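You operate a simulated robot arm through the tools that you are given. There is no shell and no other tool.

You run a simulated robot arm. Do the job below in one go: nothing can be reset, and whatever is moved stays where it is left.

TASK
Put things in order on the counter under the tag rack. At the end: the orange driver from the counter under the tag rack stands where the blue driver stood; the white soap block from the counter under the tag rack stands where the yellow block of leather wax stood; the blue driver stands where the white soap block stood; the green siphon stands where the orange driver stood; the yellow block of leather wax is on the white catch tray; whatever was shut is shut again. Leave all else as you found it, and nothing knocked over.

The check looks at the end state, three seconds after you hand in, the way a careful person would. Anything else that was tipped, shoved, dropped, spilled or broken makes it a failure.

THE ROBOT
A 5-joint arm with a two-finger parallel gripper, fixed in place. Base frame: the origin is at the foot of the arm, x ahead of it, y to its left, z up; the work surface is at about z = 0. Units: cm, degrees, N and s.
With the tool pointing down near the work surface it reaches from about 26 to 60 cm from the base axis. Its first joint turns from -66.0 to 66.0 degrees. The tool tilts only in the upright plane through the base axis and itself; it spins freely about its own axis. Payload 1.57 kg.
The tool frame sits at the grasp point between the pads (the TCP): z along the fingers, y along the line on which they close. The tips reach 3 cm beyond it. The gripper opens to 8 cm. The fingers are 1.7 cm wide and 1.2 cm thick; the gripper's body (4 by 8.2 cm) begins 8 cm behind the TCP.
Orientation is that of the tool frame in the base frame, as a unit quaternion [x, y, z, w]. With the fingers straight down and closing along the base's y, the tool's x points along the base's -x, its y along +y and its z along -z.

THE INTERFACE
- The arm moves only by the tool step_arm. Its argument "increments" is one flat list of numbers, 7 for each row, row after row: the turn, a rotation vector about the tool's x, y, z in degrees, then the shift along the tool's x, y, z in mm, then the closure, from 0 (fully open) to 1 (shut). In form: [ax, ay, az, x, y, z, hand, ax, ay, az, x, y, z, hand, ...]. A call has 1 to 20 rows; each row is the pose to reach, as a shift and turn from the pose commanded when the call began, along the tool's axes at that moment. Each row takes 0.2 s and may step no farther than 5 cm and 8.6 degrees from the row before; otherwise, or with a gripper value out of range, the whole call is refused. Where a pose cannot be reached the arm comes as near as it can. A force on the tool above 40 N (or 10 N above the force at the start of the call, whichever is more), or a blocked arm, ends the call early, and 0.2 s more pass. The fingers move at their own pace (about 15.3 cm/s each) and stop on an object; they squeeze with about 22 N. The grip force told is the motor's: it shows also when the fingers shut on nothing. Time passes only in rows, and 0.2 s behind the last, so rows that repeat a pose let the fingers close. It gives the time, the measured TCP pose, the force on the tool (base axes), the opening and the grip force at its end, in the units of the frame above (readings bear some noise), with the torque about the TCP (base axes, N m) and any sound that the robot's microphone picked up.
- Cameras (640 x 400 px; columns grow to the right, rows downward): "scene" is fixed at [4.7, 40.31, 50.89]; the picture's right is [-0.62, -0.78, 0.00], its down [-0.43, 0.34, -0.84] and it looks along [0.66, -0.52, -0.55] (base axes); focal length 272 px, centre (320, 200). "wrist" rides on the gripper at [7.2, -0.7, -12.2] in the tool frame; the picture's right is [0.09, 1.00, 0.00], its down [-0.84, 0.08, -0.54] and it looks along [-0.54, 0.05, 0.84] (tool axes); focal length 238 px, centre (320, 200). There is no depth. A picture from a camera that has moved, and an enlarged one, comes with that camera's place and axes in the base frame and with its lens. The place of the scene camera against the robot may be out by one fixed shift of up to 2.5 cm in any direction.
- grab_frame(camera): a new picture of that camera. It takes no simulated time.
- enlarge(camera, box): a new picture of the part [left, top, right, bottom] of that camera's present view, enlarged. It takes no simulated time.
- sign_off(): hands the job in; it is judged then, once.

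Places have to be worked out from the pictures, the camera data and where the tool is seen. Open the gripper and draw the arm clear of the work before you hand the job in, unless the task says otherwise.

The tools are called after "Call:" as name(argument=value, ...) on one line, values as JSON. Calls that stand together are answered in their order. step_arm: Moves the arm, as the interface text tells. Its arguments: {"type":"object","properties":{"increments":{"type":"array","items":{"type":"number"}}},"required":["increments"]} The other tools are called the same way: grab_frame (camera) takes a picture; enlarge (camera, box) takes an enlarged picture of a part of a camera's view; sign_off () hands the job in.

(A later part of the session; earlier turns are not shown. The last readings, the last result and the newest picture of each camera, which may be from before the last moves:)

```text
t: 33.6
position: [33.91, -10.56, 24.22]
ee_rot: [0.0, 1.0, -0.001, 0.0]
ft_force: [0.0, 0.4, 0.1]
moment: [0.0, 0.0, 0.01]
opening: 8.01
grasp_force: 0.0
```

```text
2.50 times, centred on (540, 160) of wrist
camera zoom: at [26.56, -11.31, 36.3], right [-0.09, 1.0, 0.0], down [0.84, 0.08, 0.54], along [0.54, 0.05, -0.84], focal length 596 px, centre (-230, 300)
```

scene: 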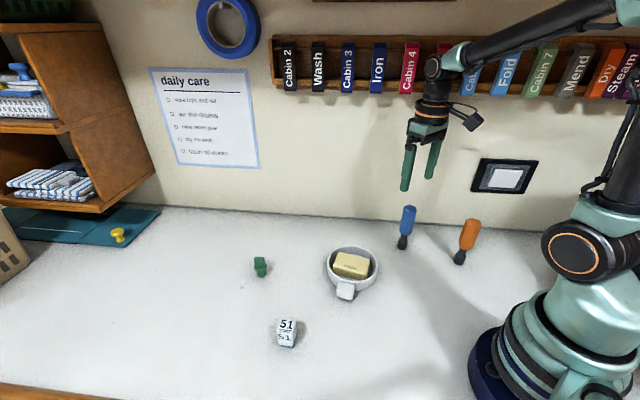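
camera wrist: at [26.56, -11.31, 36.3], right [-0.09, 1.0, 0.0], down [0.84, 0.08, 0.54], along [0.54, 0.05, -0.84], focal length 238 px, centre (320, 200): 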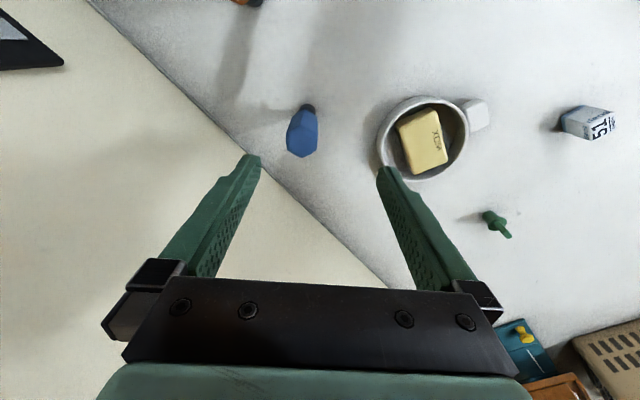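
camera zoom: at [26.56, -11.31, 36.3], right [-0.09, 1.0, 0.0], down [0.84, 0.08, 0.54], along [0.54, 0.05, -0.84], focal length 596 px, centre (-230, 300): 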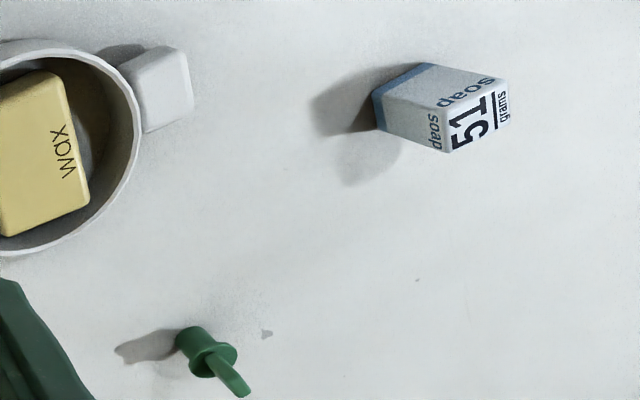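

The driver is hexagonal with flats about 6.5° off the tool y. It is 13.2 cm tall and centred about (+0.8,−1.8) cm (base) from the TCP. I'll align above it at z≈18.5 and re-check.

Call:
step_arm(increments=[0, 0, -2, -3, -6, 0, 0, 0, 0, -4.5, -6, -12, 0, 0, 0, 0, -6.5, -7.9, -18.1, 10, 0, 0, 0, -6.5, -7.9, -18.1, 30, 0, 0, 0, -6.5, -7.9, -18.1, 55, 0, 0, 0, -6.5, -7.9, -18.1, 55, 0, 0, 0, -6.5, -7.9, -18.1, 55, 0])

Call:
grab_frame(camera="wrist")

Call:
enlarge(camera="wrist", box=[260, 90, 380, 180])

Call:
enlarge(camera="scene", box=[350, 150, 500, 270])

```text
t: 35.2
position: [34.53, -12.5, 18.68]
ee_rot: [-0.057, 0.998, 0.001, 0.0]
ft_force: [-0.4, -0.4, 0.3]
moment: [-0.02, 0.0, 0.0]
opening: 7.99
grasp_force: 0.1
```

```text
taken
camera wrist: at [27.4, -13.85, 30.66], right [-0.2, 0.98, 0.0], down [0.82, 0.17, 0.54], along [0.53, 0.11, -0.84], focal length 238 px, centre (320, 200)
```

wrist: 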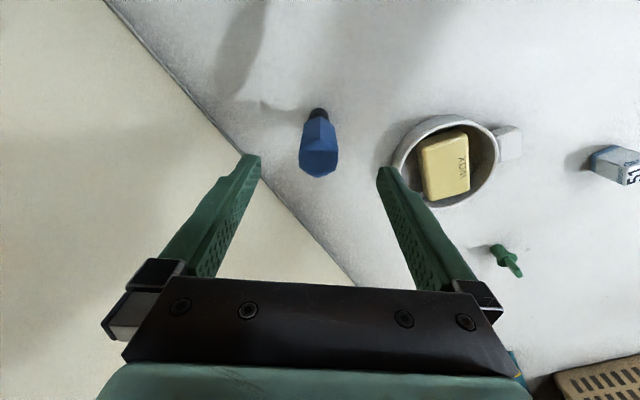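

```text
4.44 times, centred on (320, 135) of wrist
camera zoom: at [27.4, -13.85, 30.66], right [-0.2, 0.98, 0.0], down [0.82, 0.17, 0.54], along [0.53, 0.11, -0.84], focal length 1059 px, centre (320, 489)
```

zoom: 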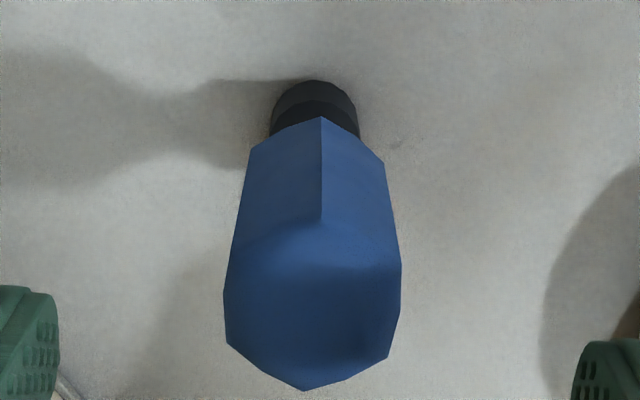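

```text
3.33 times, centred on (425, 210) of scene
camera zoom: at [4.7, 40.31, 50.89], right [-0.62, -0.78, 0.0], down [-0.43, 0.34, -0.84], along [0.66, -0.52, -0.55], focal length 907 px, centre (-30, 167)
```

zoom: 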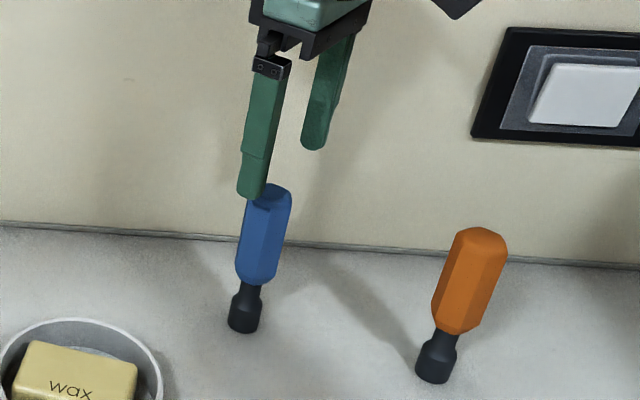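

The offset is small (−0.2,−0.15). I'll correct it, descend to z≈8.5 around the handle, and close gradually.

Call:
step_arm(increments=[0, 0, 0, -2, -1.5, 0, 0, 0, 0, 0, -2, -1.5, 20, 0, 0, 0, 0, -2, -1.5, 40, 0, 0, 0, 0, -2, -1.5, 60, 0, 0, 0, 0, -2, -1.5, 80, 0, 0, 0, 0, -2, -1.5, 92, 0, 0, 0, 0, -2, -1.5, 100, 0, 0, 0, 0, -2, -1.5, 100, 0.3, 0, 0, 0, -2, -1.5, 100, 0.45, 0, 0, 0, -2, -1.5, 100, 0.5, 0, 0, 0, -2, -1.5, 100, 0.5])

Call:
grab_frame(camera="wrist")

Call:
enlarge(camera="scene", box=[350, 150, 500, 270])

```text
t: 37.6
position: [34.99, -12.23, 8.78]
ee_rot: [-0.057, 0.998, 0.0, -0.001]
ft_force: [0.4, 0.0, 1.0]
moment: [0.0, 0.01, -0.01]
opening: 4.01
grasp_force: 0.0
```

```text
taken
camera wrist: at [27.76, -13.86, 20.79], right [-0.2, 0.98, 0.0], down [0.82, 0.17, 0.54], along [0.53, 0.11, -0.84], focal length 238 px, centre (320, 200)
```

wrist: 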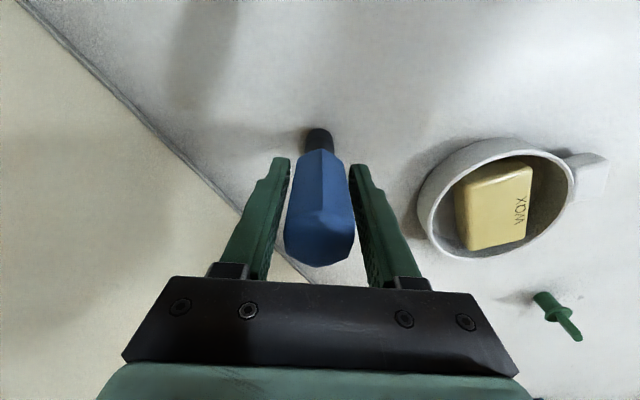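

```text
3.33 times, centred on (425, 210) of scene
camera zoom: at [4.7, 40.31, 50.89], right [-0.62, -0.78, 0.0], down [-0.43, 0.34, -0.84], along [0.66, -0.52, -0.55], focal length 907 px, centre (-30, 167)
```

zoom: 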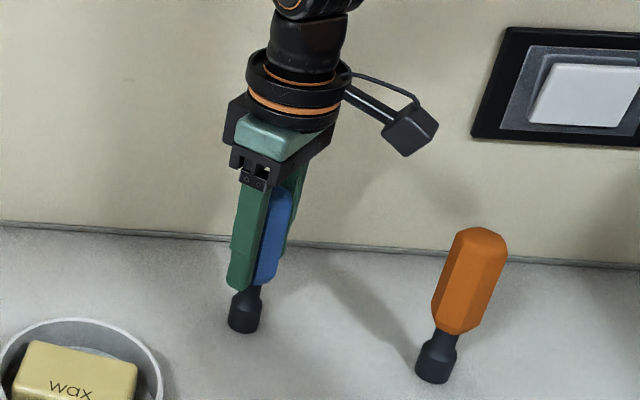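

The driver stands upright between the fingers. I'll close gradually.

Call:
step_arm(increments=[0, 0, 0, 0, 0, 0, 0.55, 0, 0, 0, 0, 0, 0, 0.59, 0, 0, 0, 0, 0, 0, 0.62, 0, 0, 0, 0, 0, 0, 0.65, 0, 0, 0, 0, 0, 0, 0.75, 0, 0, 0, 0, 0, 0, 0.75, 0, 0, 0, 0, 0, 0, 0.75])

Call:
grab_frame(camera="wrist")

Call:
enlarge(camera="scene", box=[370, 190, 450, 260])

```text
t: 39.2
position: [34.88, -12.21, 8.73]
ee_rot: [-0.057, 0.998, 0.0, -0.001]
ft_force: [-1.1, -0.5, 0.2]
moment: [-0.01, -0.01, 0.0]
opening: 3.29
grasp_force: 21.3
```

```text
taken
camera wrist: at [27.76, -13.86, 20.79], right [-0.2, 0.98, 0.0], down [0.82, 0.17, 0.54], along [0.53, 0.11, -0.84], focal length 238 px, centre (320, 200)
```

wrist: 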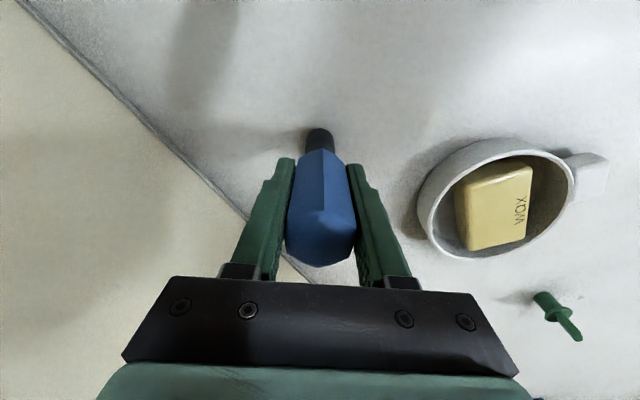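

```text
5.71 times, centred on (410, 225) of scene
camera zoom: at [4.7, 40.31, 50.89], right [-0.62, -0.78, 0.0], down [-0.43, 0.34, -0.84], along [0.66, -0.52, -0.55], focal length 1555 px, centre (-194, 57)
```

zoom: 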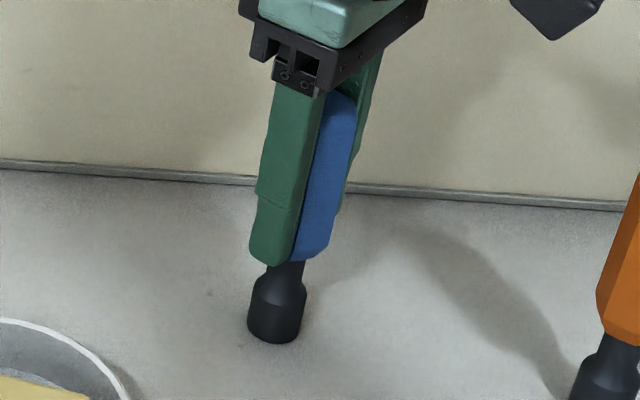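

It is gripped (3.29 cm). I'll lift 7 cm and carry the driver towards the soap's old spot at (52.1,13.05).

Call:
step_arm(increments=[0, 0, 0, 0, 0, -8, 0.75, 0, 0, 0, 0, 0, -22, 0.75, 0, 0, 0, 0, 0, -40, 0.75, 0, 0, 0, 0, 0, -58, 0.75, 0, 0, 0, 0, 0, -70, 0.75, 0, 0, 0, -8, 9.5, -70, 0.75, 0, 0, 0, -24, 28, -70, 0.75, 0, 0, 0, -42, 49, -70, 0.75, 0, 0, 0, -60, 70, -70, 0.75, 0, 0, 0, -78, 91, -70, 0.75, 0, 0, 0, -96, 112, -70, 0.75, 0, 0, 0, -114, 133, -70, 0.75, 0, 0, 0, -132, 154, -70, 0.75, 0, 0, 0, -150, 175, -70, 0.75, 0, 0, 0, -168, 196, -70, 0.75, 0, 0, 0, -184, 214.7, -70, 0.75, 0, 0, 0, -195, 227.5, -70, 0.75, 0, 0, 0, -200, 233.4, -70, 0.75, 0, 0, 0, -200, 233.4, -70, 0.75, 0, 0, 0, -200, 233.4, -70, 0.75])

Call:
grab_frame(camera="wrist")

Call:
grab_frame(camera="scene")

```text
t: 43.4
position: [52.12, 12.89, 15.98]
ee_rot: [-0.057, 0.998, 0.0, 0.0]
ft_force: [0.0, 0.0, -0.5]
moment: [-0.02, 0.0, -0.02]
opening: 3.32
grasp_force: 21.8
```

```text
taken
camera wrist: at [44.99, 11.42, 27.98], right [-0.2, 0.98, 0.0], down [0.82, 0.17, 0.54], along [0.53, 0.11, -0.84], focal length 238 px, centre (320, 200)
```

wrist: 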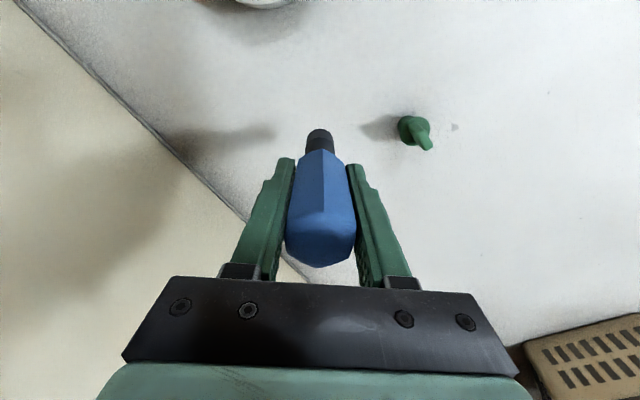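

```text
taken
```

scene: 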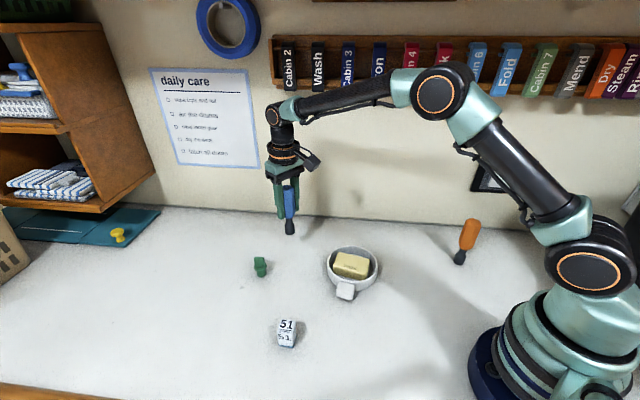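

It is over the target. I'll lower it to just above the surface.

Call:
step_arm(increments=[0, 0, 0, 0, 0, 10, 0.75, 0, 0, 0, 0, 0, 25, 0.75, 0, 0, 0, 0, 0, 40, 0.75, 0, 0, 0, 0, 0, 52, 0.75, 0, 0, 0, 0, 0, 60, 0.75, 0, 0, 0, 0, 0, 65, 0.75, 0, 0, 0, 0, 0, 65, 0.75])

Call:
step_arm(increments=[0, 0, 0, 0, 0, 1, 0.75, 0, 0, 0, 0, 0, 2, 0.75, 0, 0, 0, 0, 0, 3, 0.75, 0, 0, 0, 0, 0, 3, 0.75])

Call:
enlarge(camera="scene", box=[240, 190, 340, 270])

```text
t: 45.0
position: [52.31, 13.1, 9.43]
ee_rot: [-0.057, 0.998, 0.0, 0.0]
ft_force: [0.4, 0.2, -0.7]
moment: [0.0, 0.0, -0.01]
opening: 3.28
grasp_force: 21.6
```

```text
t: 46.0
position: [52.31, 13.22, 8.97]
ee_rot: [-0.057, 0.998, 0.0, 0.001]
ft_force: [0.2, 0.3, -0.8]
moment: [0.03, 0.0, 0.01]
opening: 3.29
grasp_force: 21.7
```

```text
5.00 times, centred on (290, 230) of scene
camera zoom: at [4.7, 40.31, 50.89], right [-0.62, -0.78, 0.0], down [-0.43, 0.34, -0.84], along [0.66, -0.52, -0.55], focal length 1360 px, centre (470, 50)
```

zoom: 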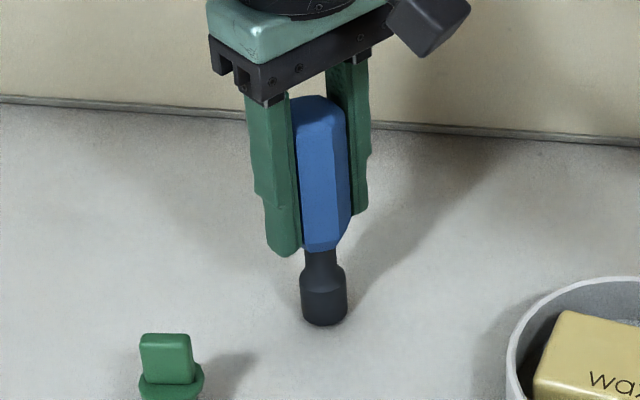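

The position matches the soap's former footprint. I'll lower the last millimetres until contact.

Call:
step_arm(increments=[0, 0, 0, 0, 0, 1, 0.75, 0, 0, 0, 0, 0, 1, 0.75])

Call:
step_arm(increments=[0, 0, 0, 0, 0, 1, 0.75, 0, 0, 0, 0, 0, 1, 0.75])

```text
t: 46.6
position: [52.23, 13.18, 8.96]
ee_rot: [-0.057, 0.998, -0.001, 0.001]
ft_force: [-0.2, -0.2, -1.0]
moment: [0.03, 0.02, -0.02]
opening: 3.32
grasp_force: 21.7
```

```text
t: 47.2
position: [52.12, 13.07, 8.79]
ee_rot: [-0.057, 0.998, 0.0, 0.0]
ft_force: [-0.3, -0.2, -0.7]
moment: [-0.01, 0.03, 0.01]
opening: 3.29
grasp_force: 22.4
```

No contact yet, so another half and then full millimetre.

Call:
step_arm(increments=[0, 0, 0, 0, 0, 0.7, 0.75, 0, 0, 0, 0, 0, 0.7, 0.75])

```text
t: 47.8
position: [52.19, 13.09, 8.81]
ee_rot: [-0.056, 0.998, 0.0, 0.0]
ft_force: [0.0, -0.7, 1.3]
moment: [-0.09, 0.04, -0.02]
opening: 3.3
grasp_force: 21.7
```

Light contact. I'll open gradually and check that it stands.

Call:
step_arm(increments=[0, 0, 0, 0, 0, 0, 0.6, 0, 0, 0, 0, 0, 0, 0.56, 0, 0, 0, 0, 0, 0, 0.5, 0, 0, 0, 0, 0, 0, 0.4, 0, 0, 0, 0, 0, 0, 0.25, 0, 0, 0, 0, 0, 0, 0.25])

Call:
enlarge(camera="scene", box=[240, 190, 340, 270])

Call:
grab_frame(camera="wrist")

```text
t: 49.2
position: [52.23, 13.14, 8.75]
ee_rot: [-0.057, 0.998, 0.0, 0.001]
ft_force: [0.3, 0.1, 0.2]
moment: [-0.01, 0.04, 0.01]
opening: 5.98
grasp_force: 0.2
```

```text
5.00 times, centred on (290, 230) of scene
camera zoom: at [4.7, 40.31, 50.89], right [-0.62, -0.78, 0.0], down [-0.43, 0.34, -0.84], along [0.66, -0.52, -0.55], focal length 1360 px, centre (470, 50)
```

zoom: 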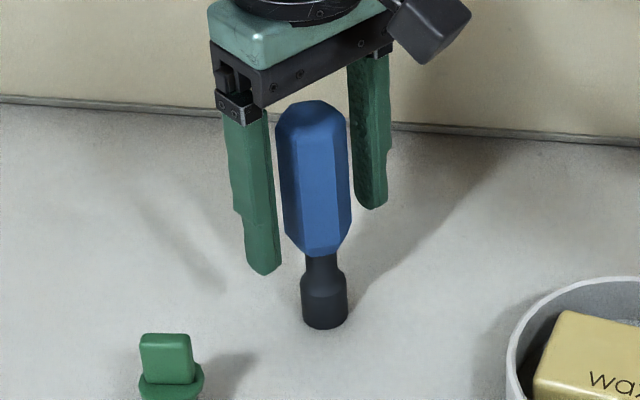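

```text
taken
camera wrist: at [45.02, 11.56, 20.77], right [-0.2, 0.98, 0.0], down [0.82, 0.17, 0.54], along [0.53, 0.11, -0.84], focal length 238 px, centre (320, 200)
```

wrist: 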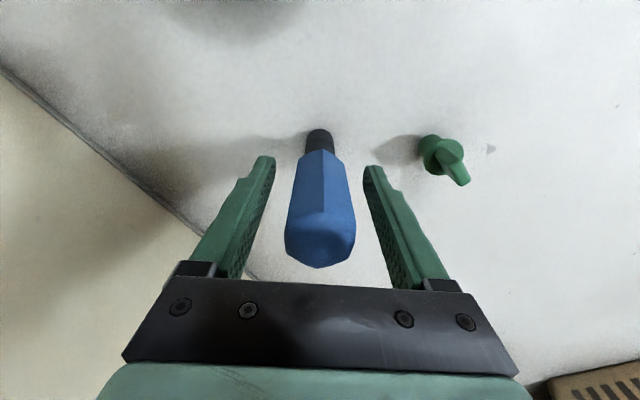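

It stands upright; the lean matches the camera's perspective for a vertical there. I'll rise straight up and head for the orange driver at a safe height.

Call:
step_arm(increments=[0, 0, 0, 0, 0, -8, 0.2, 0, 0, 0, 0, 0, -22, 0.1, 0, 0, 0, 0, 0, -42, 0, 0, 0, 0, 0, 0, -65, 0, 0, 0, 0, 0, 0, -90, 0, 0, 0, 0, 0, 0, -120, 0, 0, 0, 0, 0, 0, -153, 0, 0, 0, 0, 0, 0, -153, 0])

Call:
grab_frame(camera="wrist")

Call:
grab_frame(camera="scene")

```text
t: 51.0
position: [52.2, 12.95, 24.06]
ee_rot: [-0.057, 0.998, 0.0, 0.001]
ft_force: [-0.8, -0.1, -0.4]
moment: [0.0, 0.01, 0.03]
opening: 8.01
grasp_force: 0.1
```

```text
taken
camera wrist: at [45.03, 11.51, 36.12], right [-0.2, 0.98, 0.0], down [0.82, 0.17, 0.54], along [0.53, 0.11, -0.84], focal length 238 px, centre (320, 200)
```

wrist: 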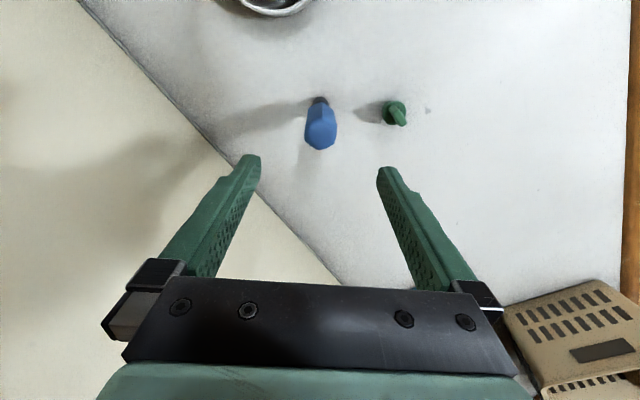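

```text
taken
```

scene: 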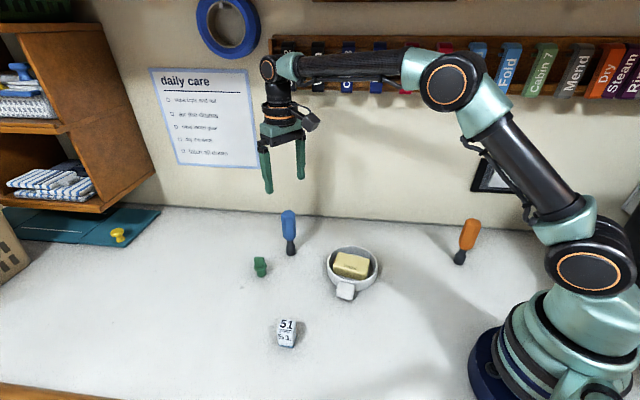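

Blue stands at the soap's spot. Next I'll go to a viewing position near the orange driver, estimated at (22.4,−19.4).

Call:
step_arm(increments=[0, 0, 0, 26, -22, 0, 0, 0, 0, 0, 52, -44, 0, 0, 0, 0, 0, 78, -66, 0, 0, 0, 0, 0, 104, -88, 0, 0, 0, 0, 0, 130, -110, 0, 0, 0, 0, 0, 156, -132, 0, 0, 0, 0, 0, 182, -154, 0, 0, 0, 0, 0, 208, -176, 0, 0, 0, 0, 0, 234, -198, 0, 0, 0, 0, 0, 260, -220, 0, 0, 0, 0, 0, 287, -243, 0, 0, 0, 0, 0, 314, -266, 0, 0, 0, 0, 0, 314, -266, 0, 0, 0, 0, 0, 314, -266, 0, 0])

Call:
grab_frame(camera="wrist")

Call:
grab_frame(camera="scene")

```text
t: 54.0
position: [24.1, -16.76, 23.95]
ee_rot: [-0.057, 0.998, 0.0, 0.001]
ft_force: [0.1, -0.3, 1.2]
moment: [-0.01, -0.02, -0.03]
opening: 7.99
grasp_force: 0.1
```

```text
taken
camera wrist: at [16.86, -18.39, 36.06], right [-0.2, 0.98, 0.0], down [0.82, 0.17, 0.54], along [0.53, 0.11, -0.84], focal length 238 px, centre (320, 200)
```

wrist: 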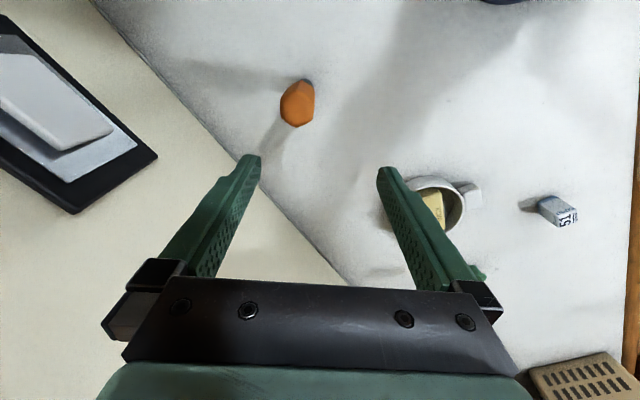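

```text
taken
```

scene: 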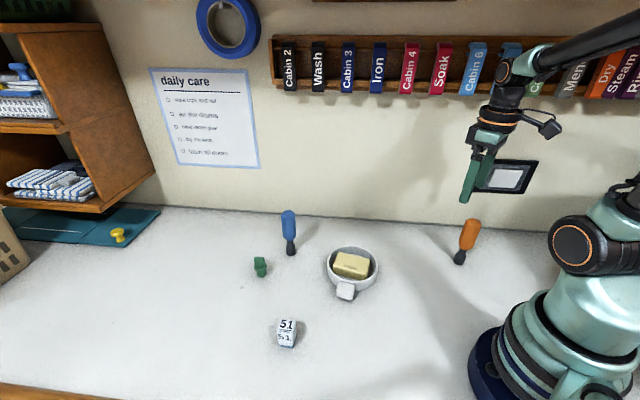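

The orange driver is visible just behind the tool, so I'll zoom in on it.

Call:
enlarge(camera="wrist", box=[250, 65, 350, 140])

```text
5.33 times, centred on (300, 102) of wrist
camera zoom: at [16.86, -18.39, 36.06], right [-0.2, 0.98, 0.0], down [0.82, 0.17, 0.54], along [0.53, 0.11, -0.84], focal length 1271 px, centre (427, 720)
```

zoom: 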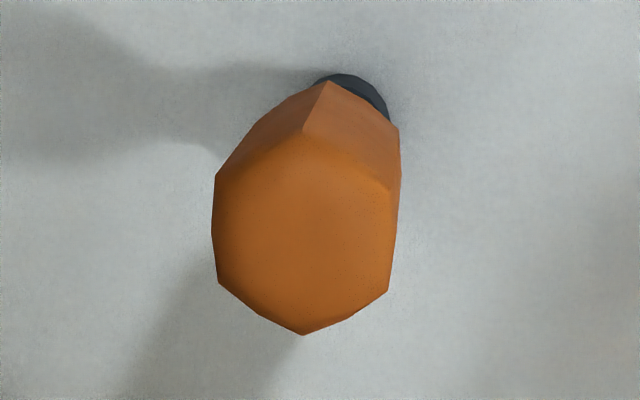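

Orange is at tool (2.25,−2.4), i.e. base (22.0,−19.5), and its hexagon already aligns with the tool. I'll move above it and descend to z≈18.5 to verify.

Call:
step_arm(increments=[0, 0, 0, 8, -8, 0, 0, 0, 0, 0, 16, -16, 0, 0, 0, 0, 0, 22.5, -24, 0, 0, 0, 0, 0, 22.5, -24, 20, 0, 0, 0, 0, 22.5, -24, 40, 0, 0, 0, 0, 22.5, -24, 53, 0, 0, 0, 0, 22.5, -24, 53, 0, 0, 0, 0, 22.5, -24, 53, 0])

Call:
grab_frame(camera="wrist")

Call:
enlarge(camera="wrist", box=[260, 90, 380, 180])

Call:
grab_frame(camera="scene")

```text
t: 55.8
position: [22.22, -19.43, 18.75]
ee_rot: [-0.057, 0.998, 0.0, 0.0]
ft_force: [0.1, -0.2, 0.3]
moment: [0.01, 0.01, 0.01]
opening: 8.02
grasp_force: 0.1
```

```text
taken
camera wrist: at [15.04, -20.98, 30.8], right [-0.2, 0.98, 0.0], down [0.82, 0.17, 0.54], along [0.53, 0.11, -0.84], focal length 238 px, centre (320, 200)
```

wrist: 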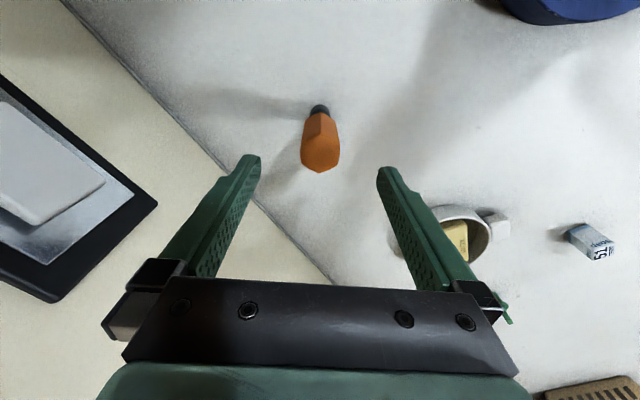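

```text
4.44 times, centred on (320, 135) of wrist
camera zoom: at [15.04, -20.98, 30.8], right [-0.2, 0.98, 0.0], down [0.82, 0.17, 0.54], along [0.53, 0.11, -0.84], focal length 1059 px, centre (320, 489)
```

zoom: 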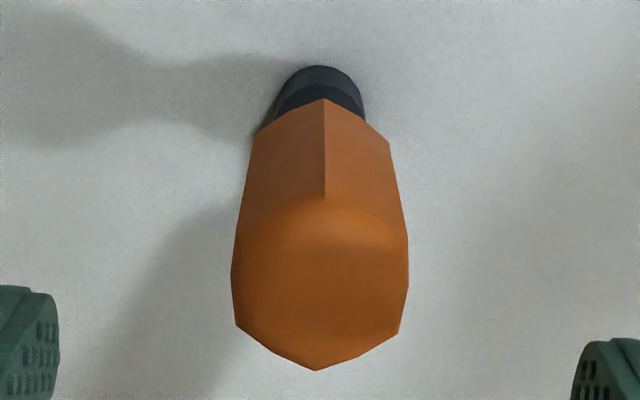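

```text
taken
```

scene: 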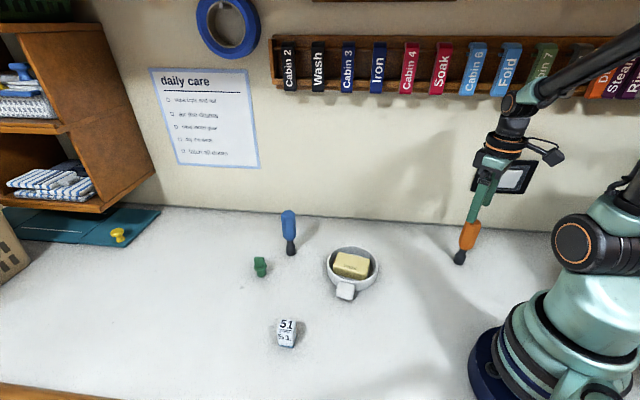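

Centred within 2 mm. I'll descend 100 mm around the handle and part-close.

Call:
step_arm(increments=[0, 0, 0, 2, -0.8, 0, 0, 0, 0, 0, 2, -0.8, 20, 0, 0, 0, 0, 2, -0.8, 40, 0, 0, 0, 0, 2, -0.8, 60, 0, 0, 0, 0, 2, -0.8, 80, 0, 0, 0, 0, 2, -0.8, 92, 0, 0, 0, 0, 2, -0.8, 100, 0, 0, 0, 0, 2, -0.8, 100, 0.3, 0, 0, 0, 2, -0.8, 100, 0.45, 0, 0, 0, 2, -0.8, 100, 0.5, 0, 0, 0, 2, -0.8, 100, 0.5])

Call:
grab_frame(camera="wrist")

Call:
enlarge(camera="scene", box=[400, 150, 550, 270])

```text
t: 58.2
position: [21.85, -19.79, 8.79]
ee_rot: [-0.057, 0.998, 0.0, 0.0]
ft_force: [1.6, 0.4, -0.2]
moment: [0.01, 0.0, -0.01]
opening: 3.99
grasp_force: 0.1
```

```text
taken
camera wrist: at [14.62, -21.22, 20.88], right [-0.2, 0.98, 0.0], down [0.82, 0.17, 0.54], along [0.53, 0.11, -0.84], focal length 238 px, centre (320, 200)
```

wrist: 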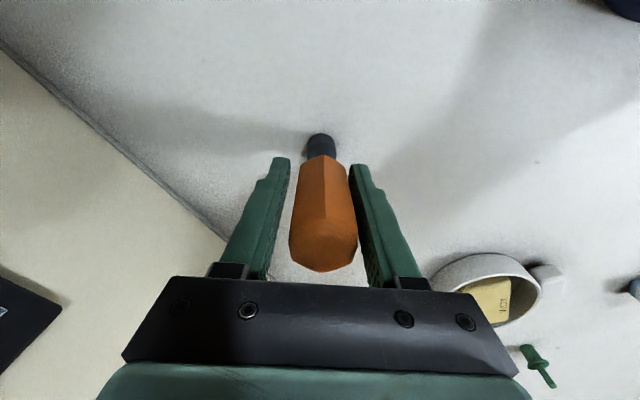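

```text
3.33 times, centred on (475, 210) of scene
camera zoom: at [4.7, 40.31, 50.89], right [-0.62, -0.78, 0.0], down [-0.43, 0.34, -0.84], along [0.66, -0.52, -0.55], focal length 907 px, centre (-197, 167)
```

zoom: 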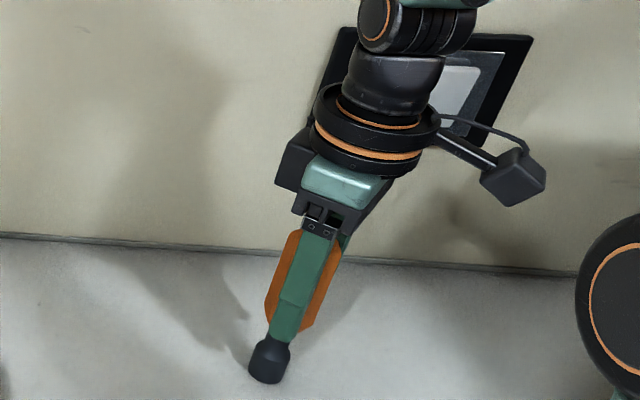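

The driver sits about 1 mm towards the right finger. I'll nudge that way and close gradually.

Call:
step_arm(increments=[0, 0, 0, 0, 1, 0, 0.5, 0, 0, 0, 0, 1, 0, 0.55, 0, 0, 0, 0, 1, 0, 0.58, 0, 0, 0, 0, 1, 0, 0.61, 0, 0, 0, 0, 1, 0, 0.65, 0, 0, 0, 0, 1, 0, 0.75, 0, 0, 0, 0, 1, 0, 0.75, 0, 0, 0, 0, 1, 0, 0.75])

Call:
grab_frame(camera="wrist")

Call:
enlarge(camera="scene", box=[400, 150, 550, 270])

```text
t: 60.0
position: [21.84, -19.61, 8.85]
ee_rot: [-0.057, 0.998, 0.0, 0.0]
ft_force: [0.1, 1.4, 0.3]
moment: [0.0, -0.03, 0.0]
opening: 3.33
grasp_force: 21.9
```

```text
taken
camera wrist: at [14.6, -21.11, 20.85], right [-0.2, 0.98, 0.0], down [0.82, 0.17, 0.54], along [0.53, 0.11, -0.84], focal length 238 px, centre (320, 200)
```

wrist: 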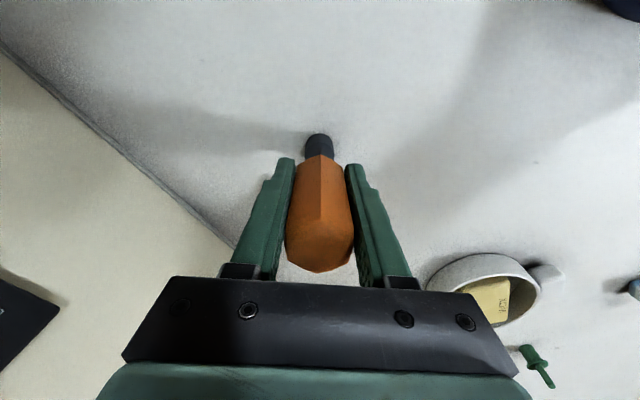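

```text
3.33 times, centred on (475, 210) of scene
camera zoom: at [4.7, 40.31, 50.89], right [-0.62, -0.78, 0.0], down [-0.43, 0.34, -0.84], along [0.66, -0.52, -0.55], focal length 907 px, centre (-197, 167)
```

zoom: 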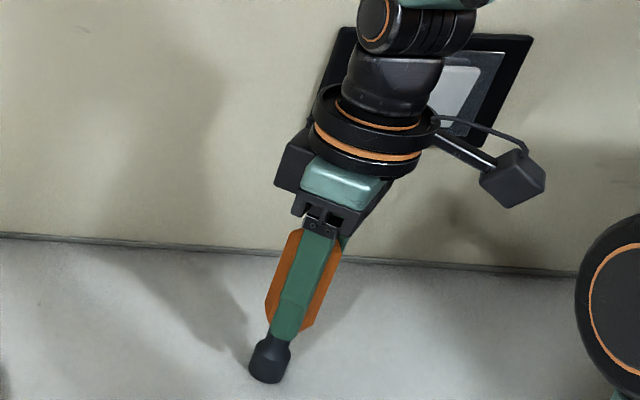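

It is gripped (3.33 cm). I'll lift 5 cm, carry it to blue's old spot at (34.86,−12.3), and lower to a few millimetres above the surface.

Call:
step_arm(increments=[0, 0, 0, 0, 0, -8, 0.75, 0, 0, 0, 0, 0, -22, 0.75, 0, 0, 0, 0, 0, -40, 0.75, 0, 0, 0, 0, 0, -50, 0.75, 0, 0, 0, -8, 3.3, -50, 0.75, 0, 0, 0, -24, 10, -50, 0.75, 0, 0, 0, -44, 18.3, -50, 0.75, 0, 0, 0, -64, 26.7, -50, 0.75, 0, 0, 0, -84, 35, -50, 0.75, 0, 0, 0, -104, 43.4, -50, 0.75, 0, 0, 0, -122, 50.9, -50, 0.75, 0, 0, 0, -134, 55.9, -50, 0.75, 0, 0, 0, -138.4, 57.7, -50, 0.75, 0, 0, 0, -138.4, 57.7, -50, 0.75, 0, 0, 0, -138.4, 57.7, -40, 0.75, 0, 0, 0, -138.4, 57.7, -25, 0.75, 0, 0, 0, -138.4, 57.7, -13, 0.75, 0, 0, 0, -138.4, 57.7, -5, 0.75, 0, 0, 0, -138.4, 57.7, -3, 0.75, 0, 0, 0, -138.4, 57.7, -3, 0.75])

Call:
grab_frame(camera="wrist")

Call:
enlarge(camera="scene", box=[370, 190, 450, 260])

```text
t: 64.2
position: [34.92, -12.0, 9.06]
ee_rot: [-0.057, 0.998, 0.001, 0.0]
ft_force: [-0.2, 0.3, -0.3]
moment: [0.01, 0.01, 0.02]
opening: 3.31
grasp_force: 22.0
```

```text
taken
camera wrist: at [27.71, -13.54, 21.17], right [-0.2, 0.98, 0.0], down [0.82, 0.17, 0.54], along [0.53, 0.11, -0.84], focal length 238 px, centre (320, 200)
```

wrist: 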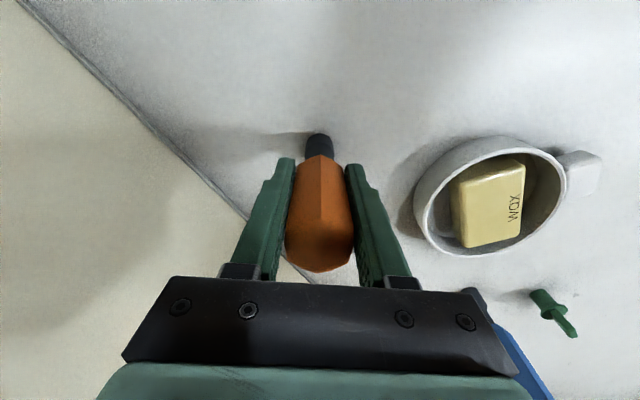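

```text
5.71 times, centred on (410, 225) of scene
camera zoom: at [4.7, 40.31, 50.89], right [-0.62, -0.78, 0.0], down [-0.43, 0.34, -0.84], along [0.66, -0.52, -0.55], focal length 1555 px, centre (-194, 57)
```

zoom: 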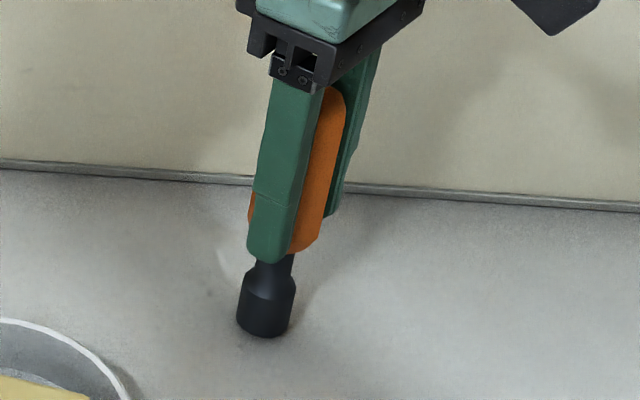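

Compared to blue's footprint it is about 4 mm off. I'll shift (+2.3,−2.8) mm in tool axes and lower towards contact.

Call:
step_arm(increments=[0, 0, 0, 2.3, -2.8, 0, 0.75, 0, 0, 0, 2.3, -2.8, 1, 0.75, 0, 0, 0, 2.3, -2.8, 2, 0.75, 0, 0, 0, 2.3, -2.8, 2, 0.75])

Call:
step_arm(increments=[0, 0, 0, 0, 0, 0.8, 0.75, 0, 0, 0, 0, 0, 0.8, 0.75])

```text
t: 65.2
position: [34.52, -12.28, 8.89]
ee_rot: [-0.057, 0.998, 0.0, 0.0]
ft_force: [0.9, -0.4, -1.9]
moment: [0.01, 0.01, -0.01]
opening: 3.31
grasp_force: 21.9
```

```text
t: 65.8
position: [34.68, -12.45, 8.86]
ee_rot: [-0.056, 0.998, 0.0, 0.0]
ft_force: [-0.1, -1.1, -0.1]
moment: [-0.05, 0.02, 0.03]
opening: 3.28
grasp_force: 21.9
```

Near contact. One more small step.

Call:
step_arm(increments=[0, 0, 0, 0, 0, 0.6, 0.75, 0, 0, 0, 0, 0, 0.6, 0.75])

Call:
enlarge(camera="scene", box=[370, 190, 450, 260])

```text
t: 66.4
position: [34.69, -12.41, 8.86]
ee_rot: [-0.056, 0.998, -0.001, 0.0]
ft_force: [-4.3, 3.5, 18.9]
moment: [0.28, 0.24, 0.06]
opening: 3.32
grasp_force: 22.2
```

```text
5.71 times, centred on (410, 225) of scene
camera zoom: at [4.69, 40.31, 50.89], right [-0.62, -0.78, 0.0], down [-0.43, 0.34, -0.84], along [0.66, -0.52, -0.55], focal length 1555 px, centre (-194, 57)
```

zoom: 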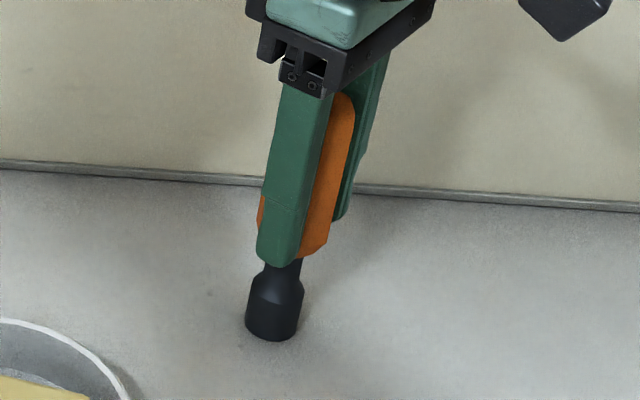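

In contact and matching blue's footprint. I'll back off 0.6 mm and open gradually.

Call:
step_arm(increments=[0, 0, 0, 0, 0, -0.6, 0.75, 0, 0, 0, 0, 0, -0.6, 0.6, 0, 0, 0, 0, 0, -0.6, 0.57, 0, 0, 0, 0, 0, -0.6, 0.54, 0, 0, 0, 0, 0, -0.6, 0.48, 0, 0, 0, 0, 0, -0.6, 0.35, 0, 0, 0, 0, 0, -0.6, 0.2, 0, 0, 0, 0, 0, -0.6, 0.2])

Call:
enlarge(camera="scene", box=[350, 170, 470, 260])

Call:
grab_frame(camera="wrist")

```text
t: 68.2
position: [34.68, -12.46, 8.7]
ee_rot: [-0.056, 0.998, 0.0, 0.001]
ft_force: [-0.4, -0.4, -0.6]
moment: [0.03, -0.01, 0.01]
opening: 6.4
grasp_force: 0.1
```

```text
4.44 times, centred on (410, 215) of scene
camera zoom: at [4.7, 40.31, 50.89], right [-0.62, -0.78, 0.0], down [-0.43, 0.34, -0.84], along [0.66, -0.52, -0.55], focal length 1209 px, centre (-80, 133)
```

zoom: 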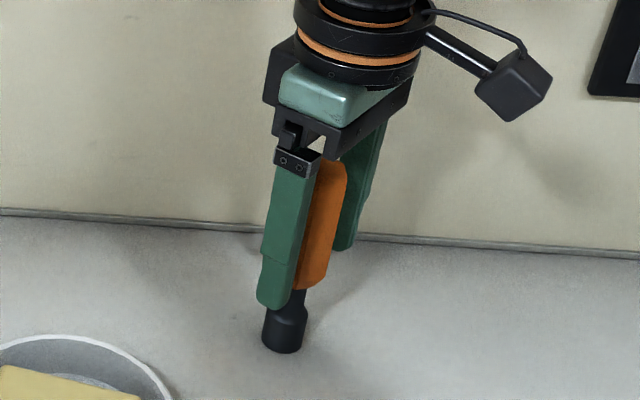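

```text
taken
camera wrist: at [27.48, -14.03, 20.78], right [-0.2, 0.98, 0.0], down [0.82, 0.17, 0.54], along [0.53, 0.11, -0.84], focal length 238 px, centre (320, 200)
```

wrist: 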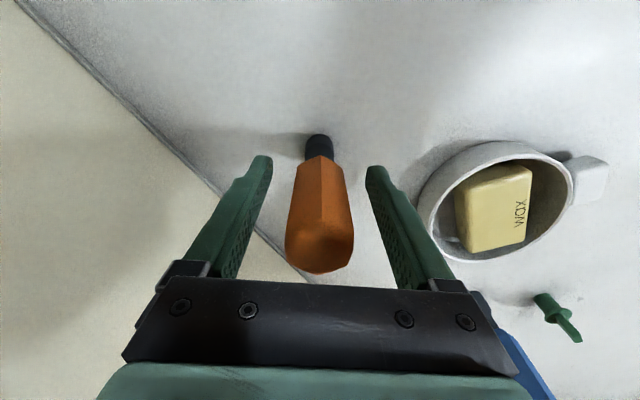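

Orange stands upright in blue's old place. I'll rise straight up well above it.

Call:
step_arm(increments=[0, 0, 0, 0, 0, -8, 0.2, 0, 0, 0, 0, 0, -22, 0.1, 0, 0, 0, 0, 0, -42, 0, 0, 0, 0, 0, 0, -65, 0, 0, 0, 0, 0, 0, -90, 0, 0, 0, 0, 0, 0, -120, 0, 0, 0, 0, 0, 0, -153, 0, 0, 0, 0, 0, 0, -153, 0])

Call:
grab_frame(camera="scene")

Call:
enlarge(camera="scene", box=[240, 190, 440, 290])

```text
t: 70.0
position: [34.55, -12.56, 23.83]
ee_rot: [-0.057, 0.998, 0.0, 0.001]
ft_force: [0.1, 0.2, 0.0]
moment: [-0.01, 0.02, -0.06]
opening: 7.98
grasp_force: 0.1
```

```text
taken
```

scene: 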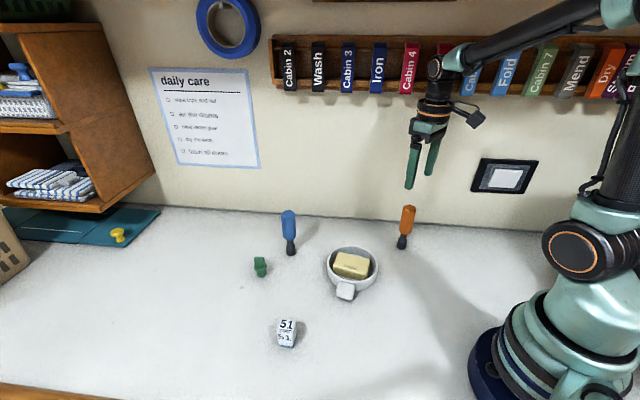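

```text
3.20 times, centred on (340, 240) of scene
camera zoom: at [4.7, 40.31, 50.89], right [-0.62, -0.78, 0.0], down [-0.43, 0.34, -0.84], along [0.66, -0.52, -0.55], focal length 871 px, centre (256, 72)
```

zoom: 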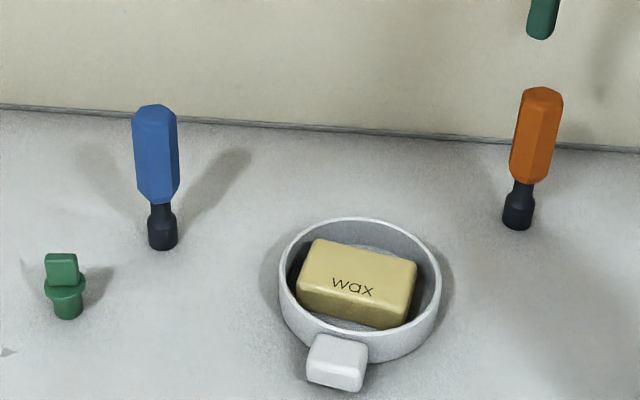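

Both drivers stand well. Next I'll go above the siphon at about (50,22.5).

Call:
step_arm(increments=[0, 0, 0, -15.7, 27.3, 0, 0, 0, 0, 0, -31.3, 54.5, 0, 0, 0, 0, 0, -47, 81.8, 0, 0, 0, 0, 0, -62.7, 109, 0, 0, 0, 0, 0, -78.3, 136.3, 0, 0, 0, 0, 0, -94, 163.5, 0, 0, 0, 0, 0, -109.7, 190.8, 0, 0, 0, 0, 0, -125.3, 218, 0, 0, 0, 0, 0, -141, 245.3, 0, 0, 0, 0, 0, -156.7, 272.5, 0, 0, 0, 0, 0, -172.3, 299.8, 0, 0, 0, 0, 0, -188, 327, 0, 0, 0, 0, 0, -188, 327, 0, 0, 0, 0, 0, -188, 327, 0, 0])

Call:
grab_frame(camera="wrist")

Call:
enlarge(camera="wrist", box=[260, 60, 380, 150])

```text
t: 73.0
position: [49.52, 22.16, 23.87]
ee_rot: [-0.057, 0.998, -0.001, 0.001]
ft_force: [0.3, -0.1, 0.2]
moment: [0.03, 0.02, -0.02]
opening: 8.01
grasp_force: 0.2
```

```text
taken
camera wrist: at [42.38, 20.69, 36.02], right [-0.2, 0.98, 0.0], down [0.82, 0.17, 0.54], along [0.53, 0.11, -0.84], focal length 238 px, centre (320, 200)
```

wrist: 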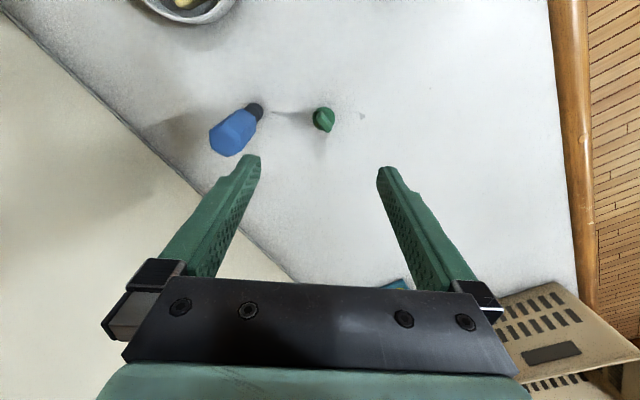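

```text
4.44 times, centred on (320, 105) of wrist
camera zoom: at [42.38, 20.69, 36.02], right [-0.2, 0.98, 0.0], down [0.82, 0.17, 0.54], along [0.53, 0.11, -0.84], focal length 1059 px, centre (320, 622)
```

zoom: 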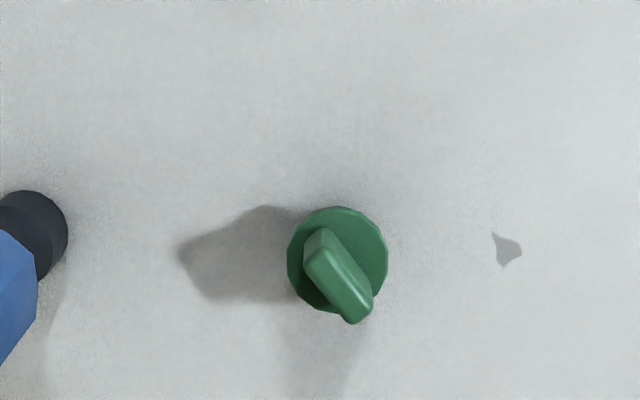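

Siphon is at tool (−1.0,+0.6), with its upright tab about −31° from tool x. I'll rotate so the fingers face the tab's flats, narrow the opening, and come down to z≈14.

Call:
step_arm(increments=[0, 0, -7.7, -3, 2, 0, 0.35, 0, 0, -15.4, -6, 4, 0, 0.35, 0, 0, -23.1, -9, 5, 10, 0.35, 0, 0, -30.7, -10, 6, 30, 0.35, 0, 0, -30.7, -10, 6, 60, 0.35, 0, 0, -30.7, -10, 6, 85, 0.35, 0, 0, -30.7, -10, 6, 100, 0.35, 0, 0, -30.7, -10, 6, 100, 0.35, 0, 0, -30.7, -10, 6, 100, 0.35])

Call:
grab_frame(camera="wrist")

Call:
enlarge(camera="wrist", box=[260, 90, 380, 180])

Call:
enlarge(camera="scene", box=[220, 170, 340, 290])

```text
t: 75.0
position: [50.76, 23.07, 14.13]
ee_rot: [-0.319, 0.948, 0.0, 0.0]
ft_force: [-0.2, -0.2, -1.0]
moment: [0.03, 0.04, -0.01]
opening: 5.18
grasp_force: 0.1
```

```text
taken
camera wrist: at [45.29, 18.04, 26.12], right [-0.68, 0.74, 0.0], down [0.62, 0.57, 0.54], along [0.4, 0.37, -0.84], focal length 238 px, centre (320, 200)
```

wrist: 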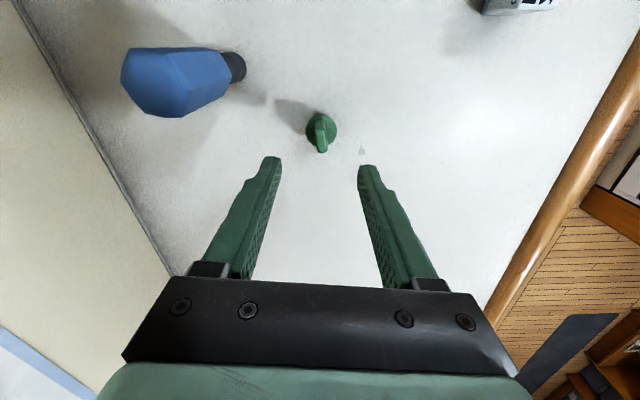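

```text
4.44 times, centred on (320, 135) of wrist
camera zoom: at [45.29, 18.04, 26.12], right [-0.68, 0.74, 0.0], down [0.62, 0.57, 0.54], along [0.4, 0.37, -0.84], focal length 1059 px, centre (320, 489)
```

zoom: 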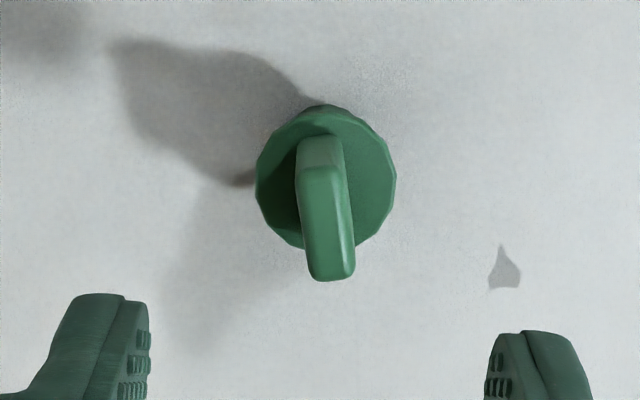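

```text
3.33 times, centred on (280, 230) of scene
camera zoom: at [4.7, 40.31, 50.89], right [-0.62, -0.78, 0.0], down [-0.43, 0.34, -0.84], along [0.66, -0.52, -0.55], focal length 907 px, centre (453, 100)
```

zoom: 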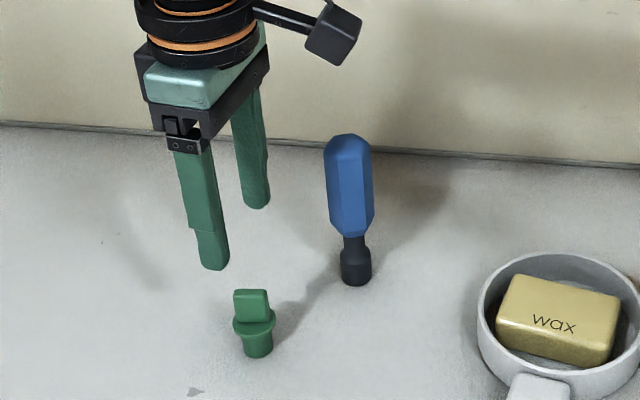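

The tab needs about 12° more turn, and the offset is only (+0.2,+0.1). I'll correct and descend so the tips stay just above the flange (TCP z≈5.8).

Call:
step_arm(increments=[0, 0, -6, 1, 0.4, 0, 0.4, 0, 0, -12, 2, 0.8, 10, 0.4, 0, 0, -12, 2, 0.8, 30, 0.4, 0, 0, -12, 2, 0.8, 50, 0.4, 0, 0, -12, 2, 0.8, 65, 0.4, 0, 0, -12, 2, 0.8, 76, 0.4, 0, 0, -12, 2, 0.8, 82, 0.4, 0, 0, -12, 2, 0.8, 82, 0.4, 0, 0, -12, 2, 0.8, 82, 0.6, 0, 0, -12, 2, 0.8, 82, 0.6])

Call:
grab_frame(camera="wrist")

Call:
enlarge(camera="wrist", box=[260, 120, 380, 210])

Call:
enlarge(camera="scene", box=[220, 200, 320, 290])

```text
t: 77.2
position: [50.37, 22.68, 5.8]
ee_rot: [-0.417, 0.909, -0.001, -0.001]
ft_force: [0.1, 0.4, -0.9]
moment: [-0.02, -0.03, -0.02]
opening: 3.2
grasp_force: 0.0
```

```text
taken
camera wrist: at [46.07, 16.77, 17.93], right [-0.81, 0.58, 0.0], down [0.49, 0.68, 0.54], along [0.31, 0.44, -0.84], focal length 238 px, centre (320, 200)
```

wrist: 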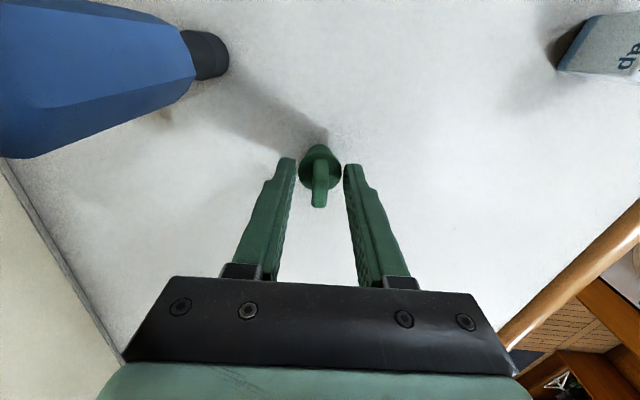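

```text
4.44 times, centred on (320, 165) of wrist
camera zoom: at [46.07, 16.77, 17.93], right [-0.81, 0.58, 0.0], down [0.49, 0.68, 0.54], along [0.31, 0.44, -0.84], focal length 1059 px, centre (320, 356)
```

zoom: 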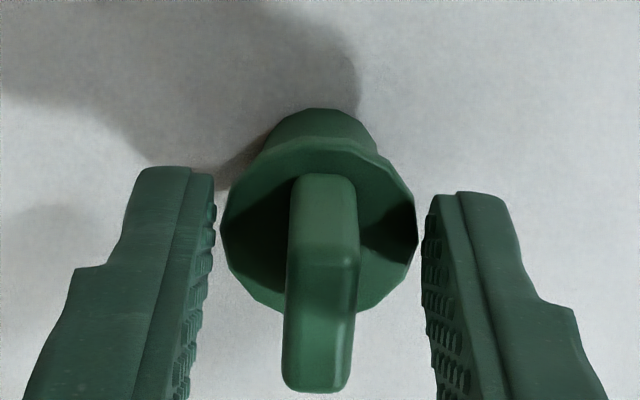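

```text
4.44 times, centred on (270, 245) of scene
camera zoom: at [4.7, 40.31, 50.89], right [-0.62, -0.78, 0.0], down [-0.43, 0.34, -0.84], along [0.66, -0.52, -0.55], focal length 1209 px, centre (542, 0)
```

zoom: 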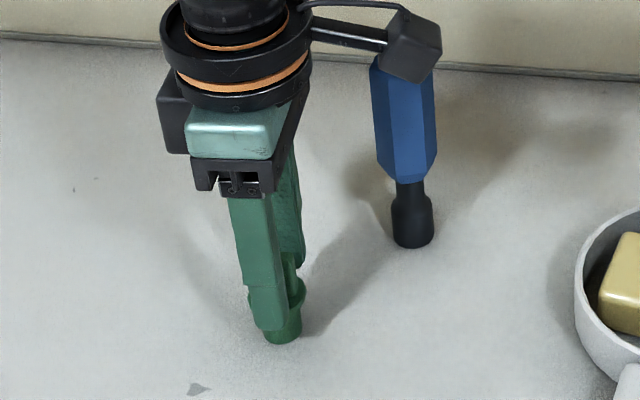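

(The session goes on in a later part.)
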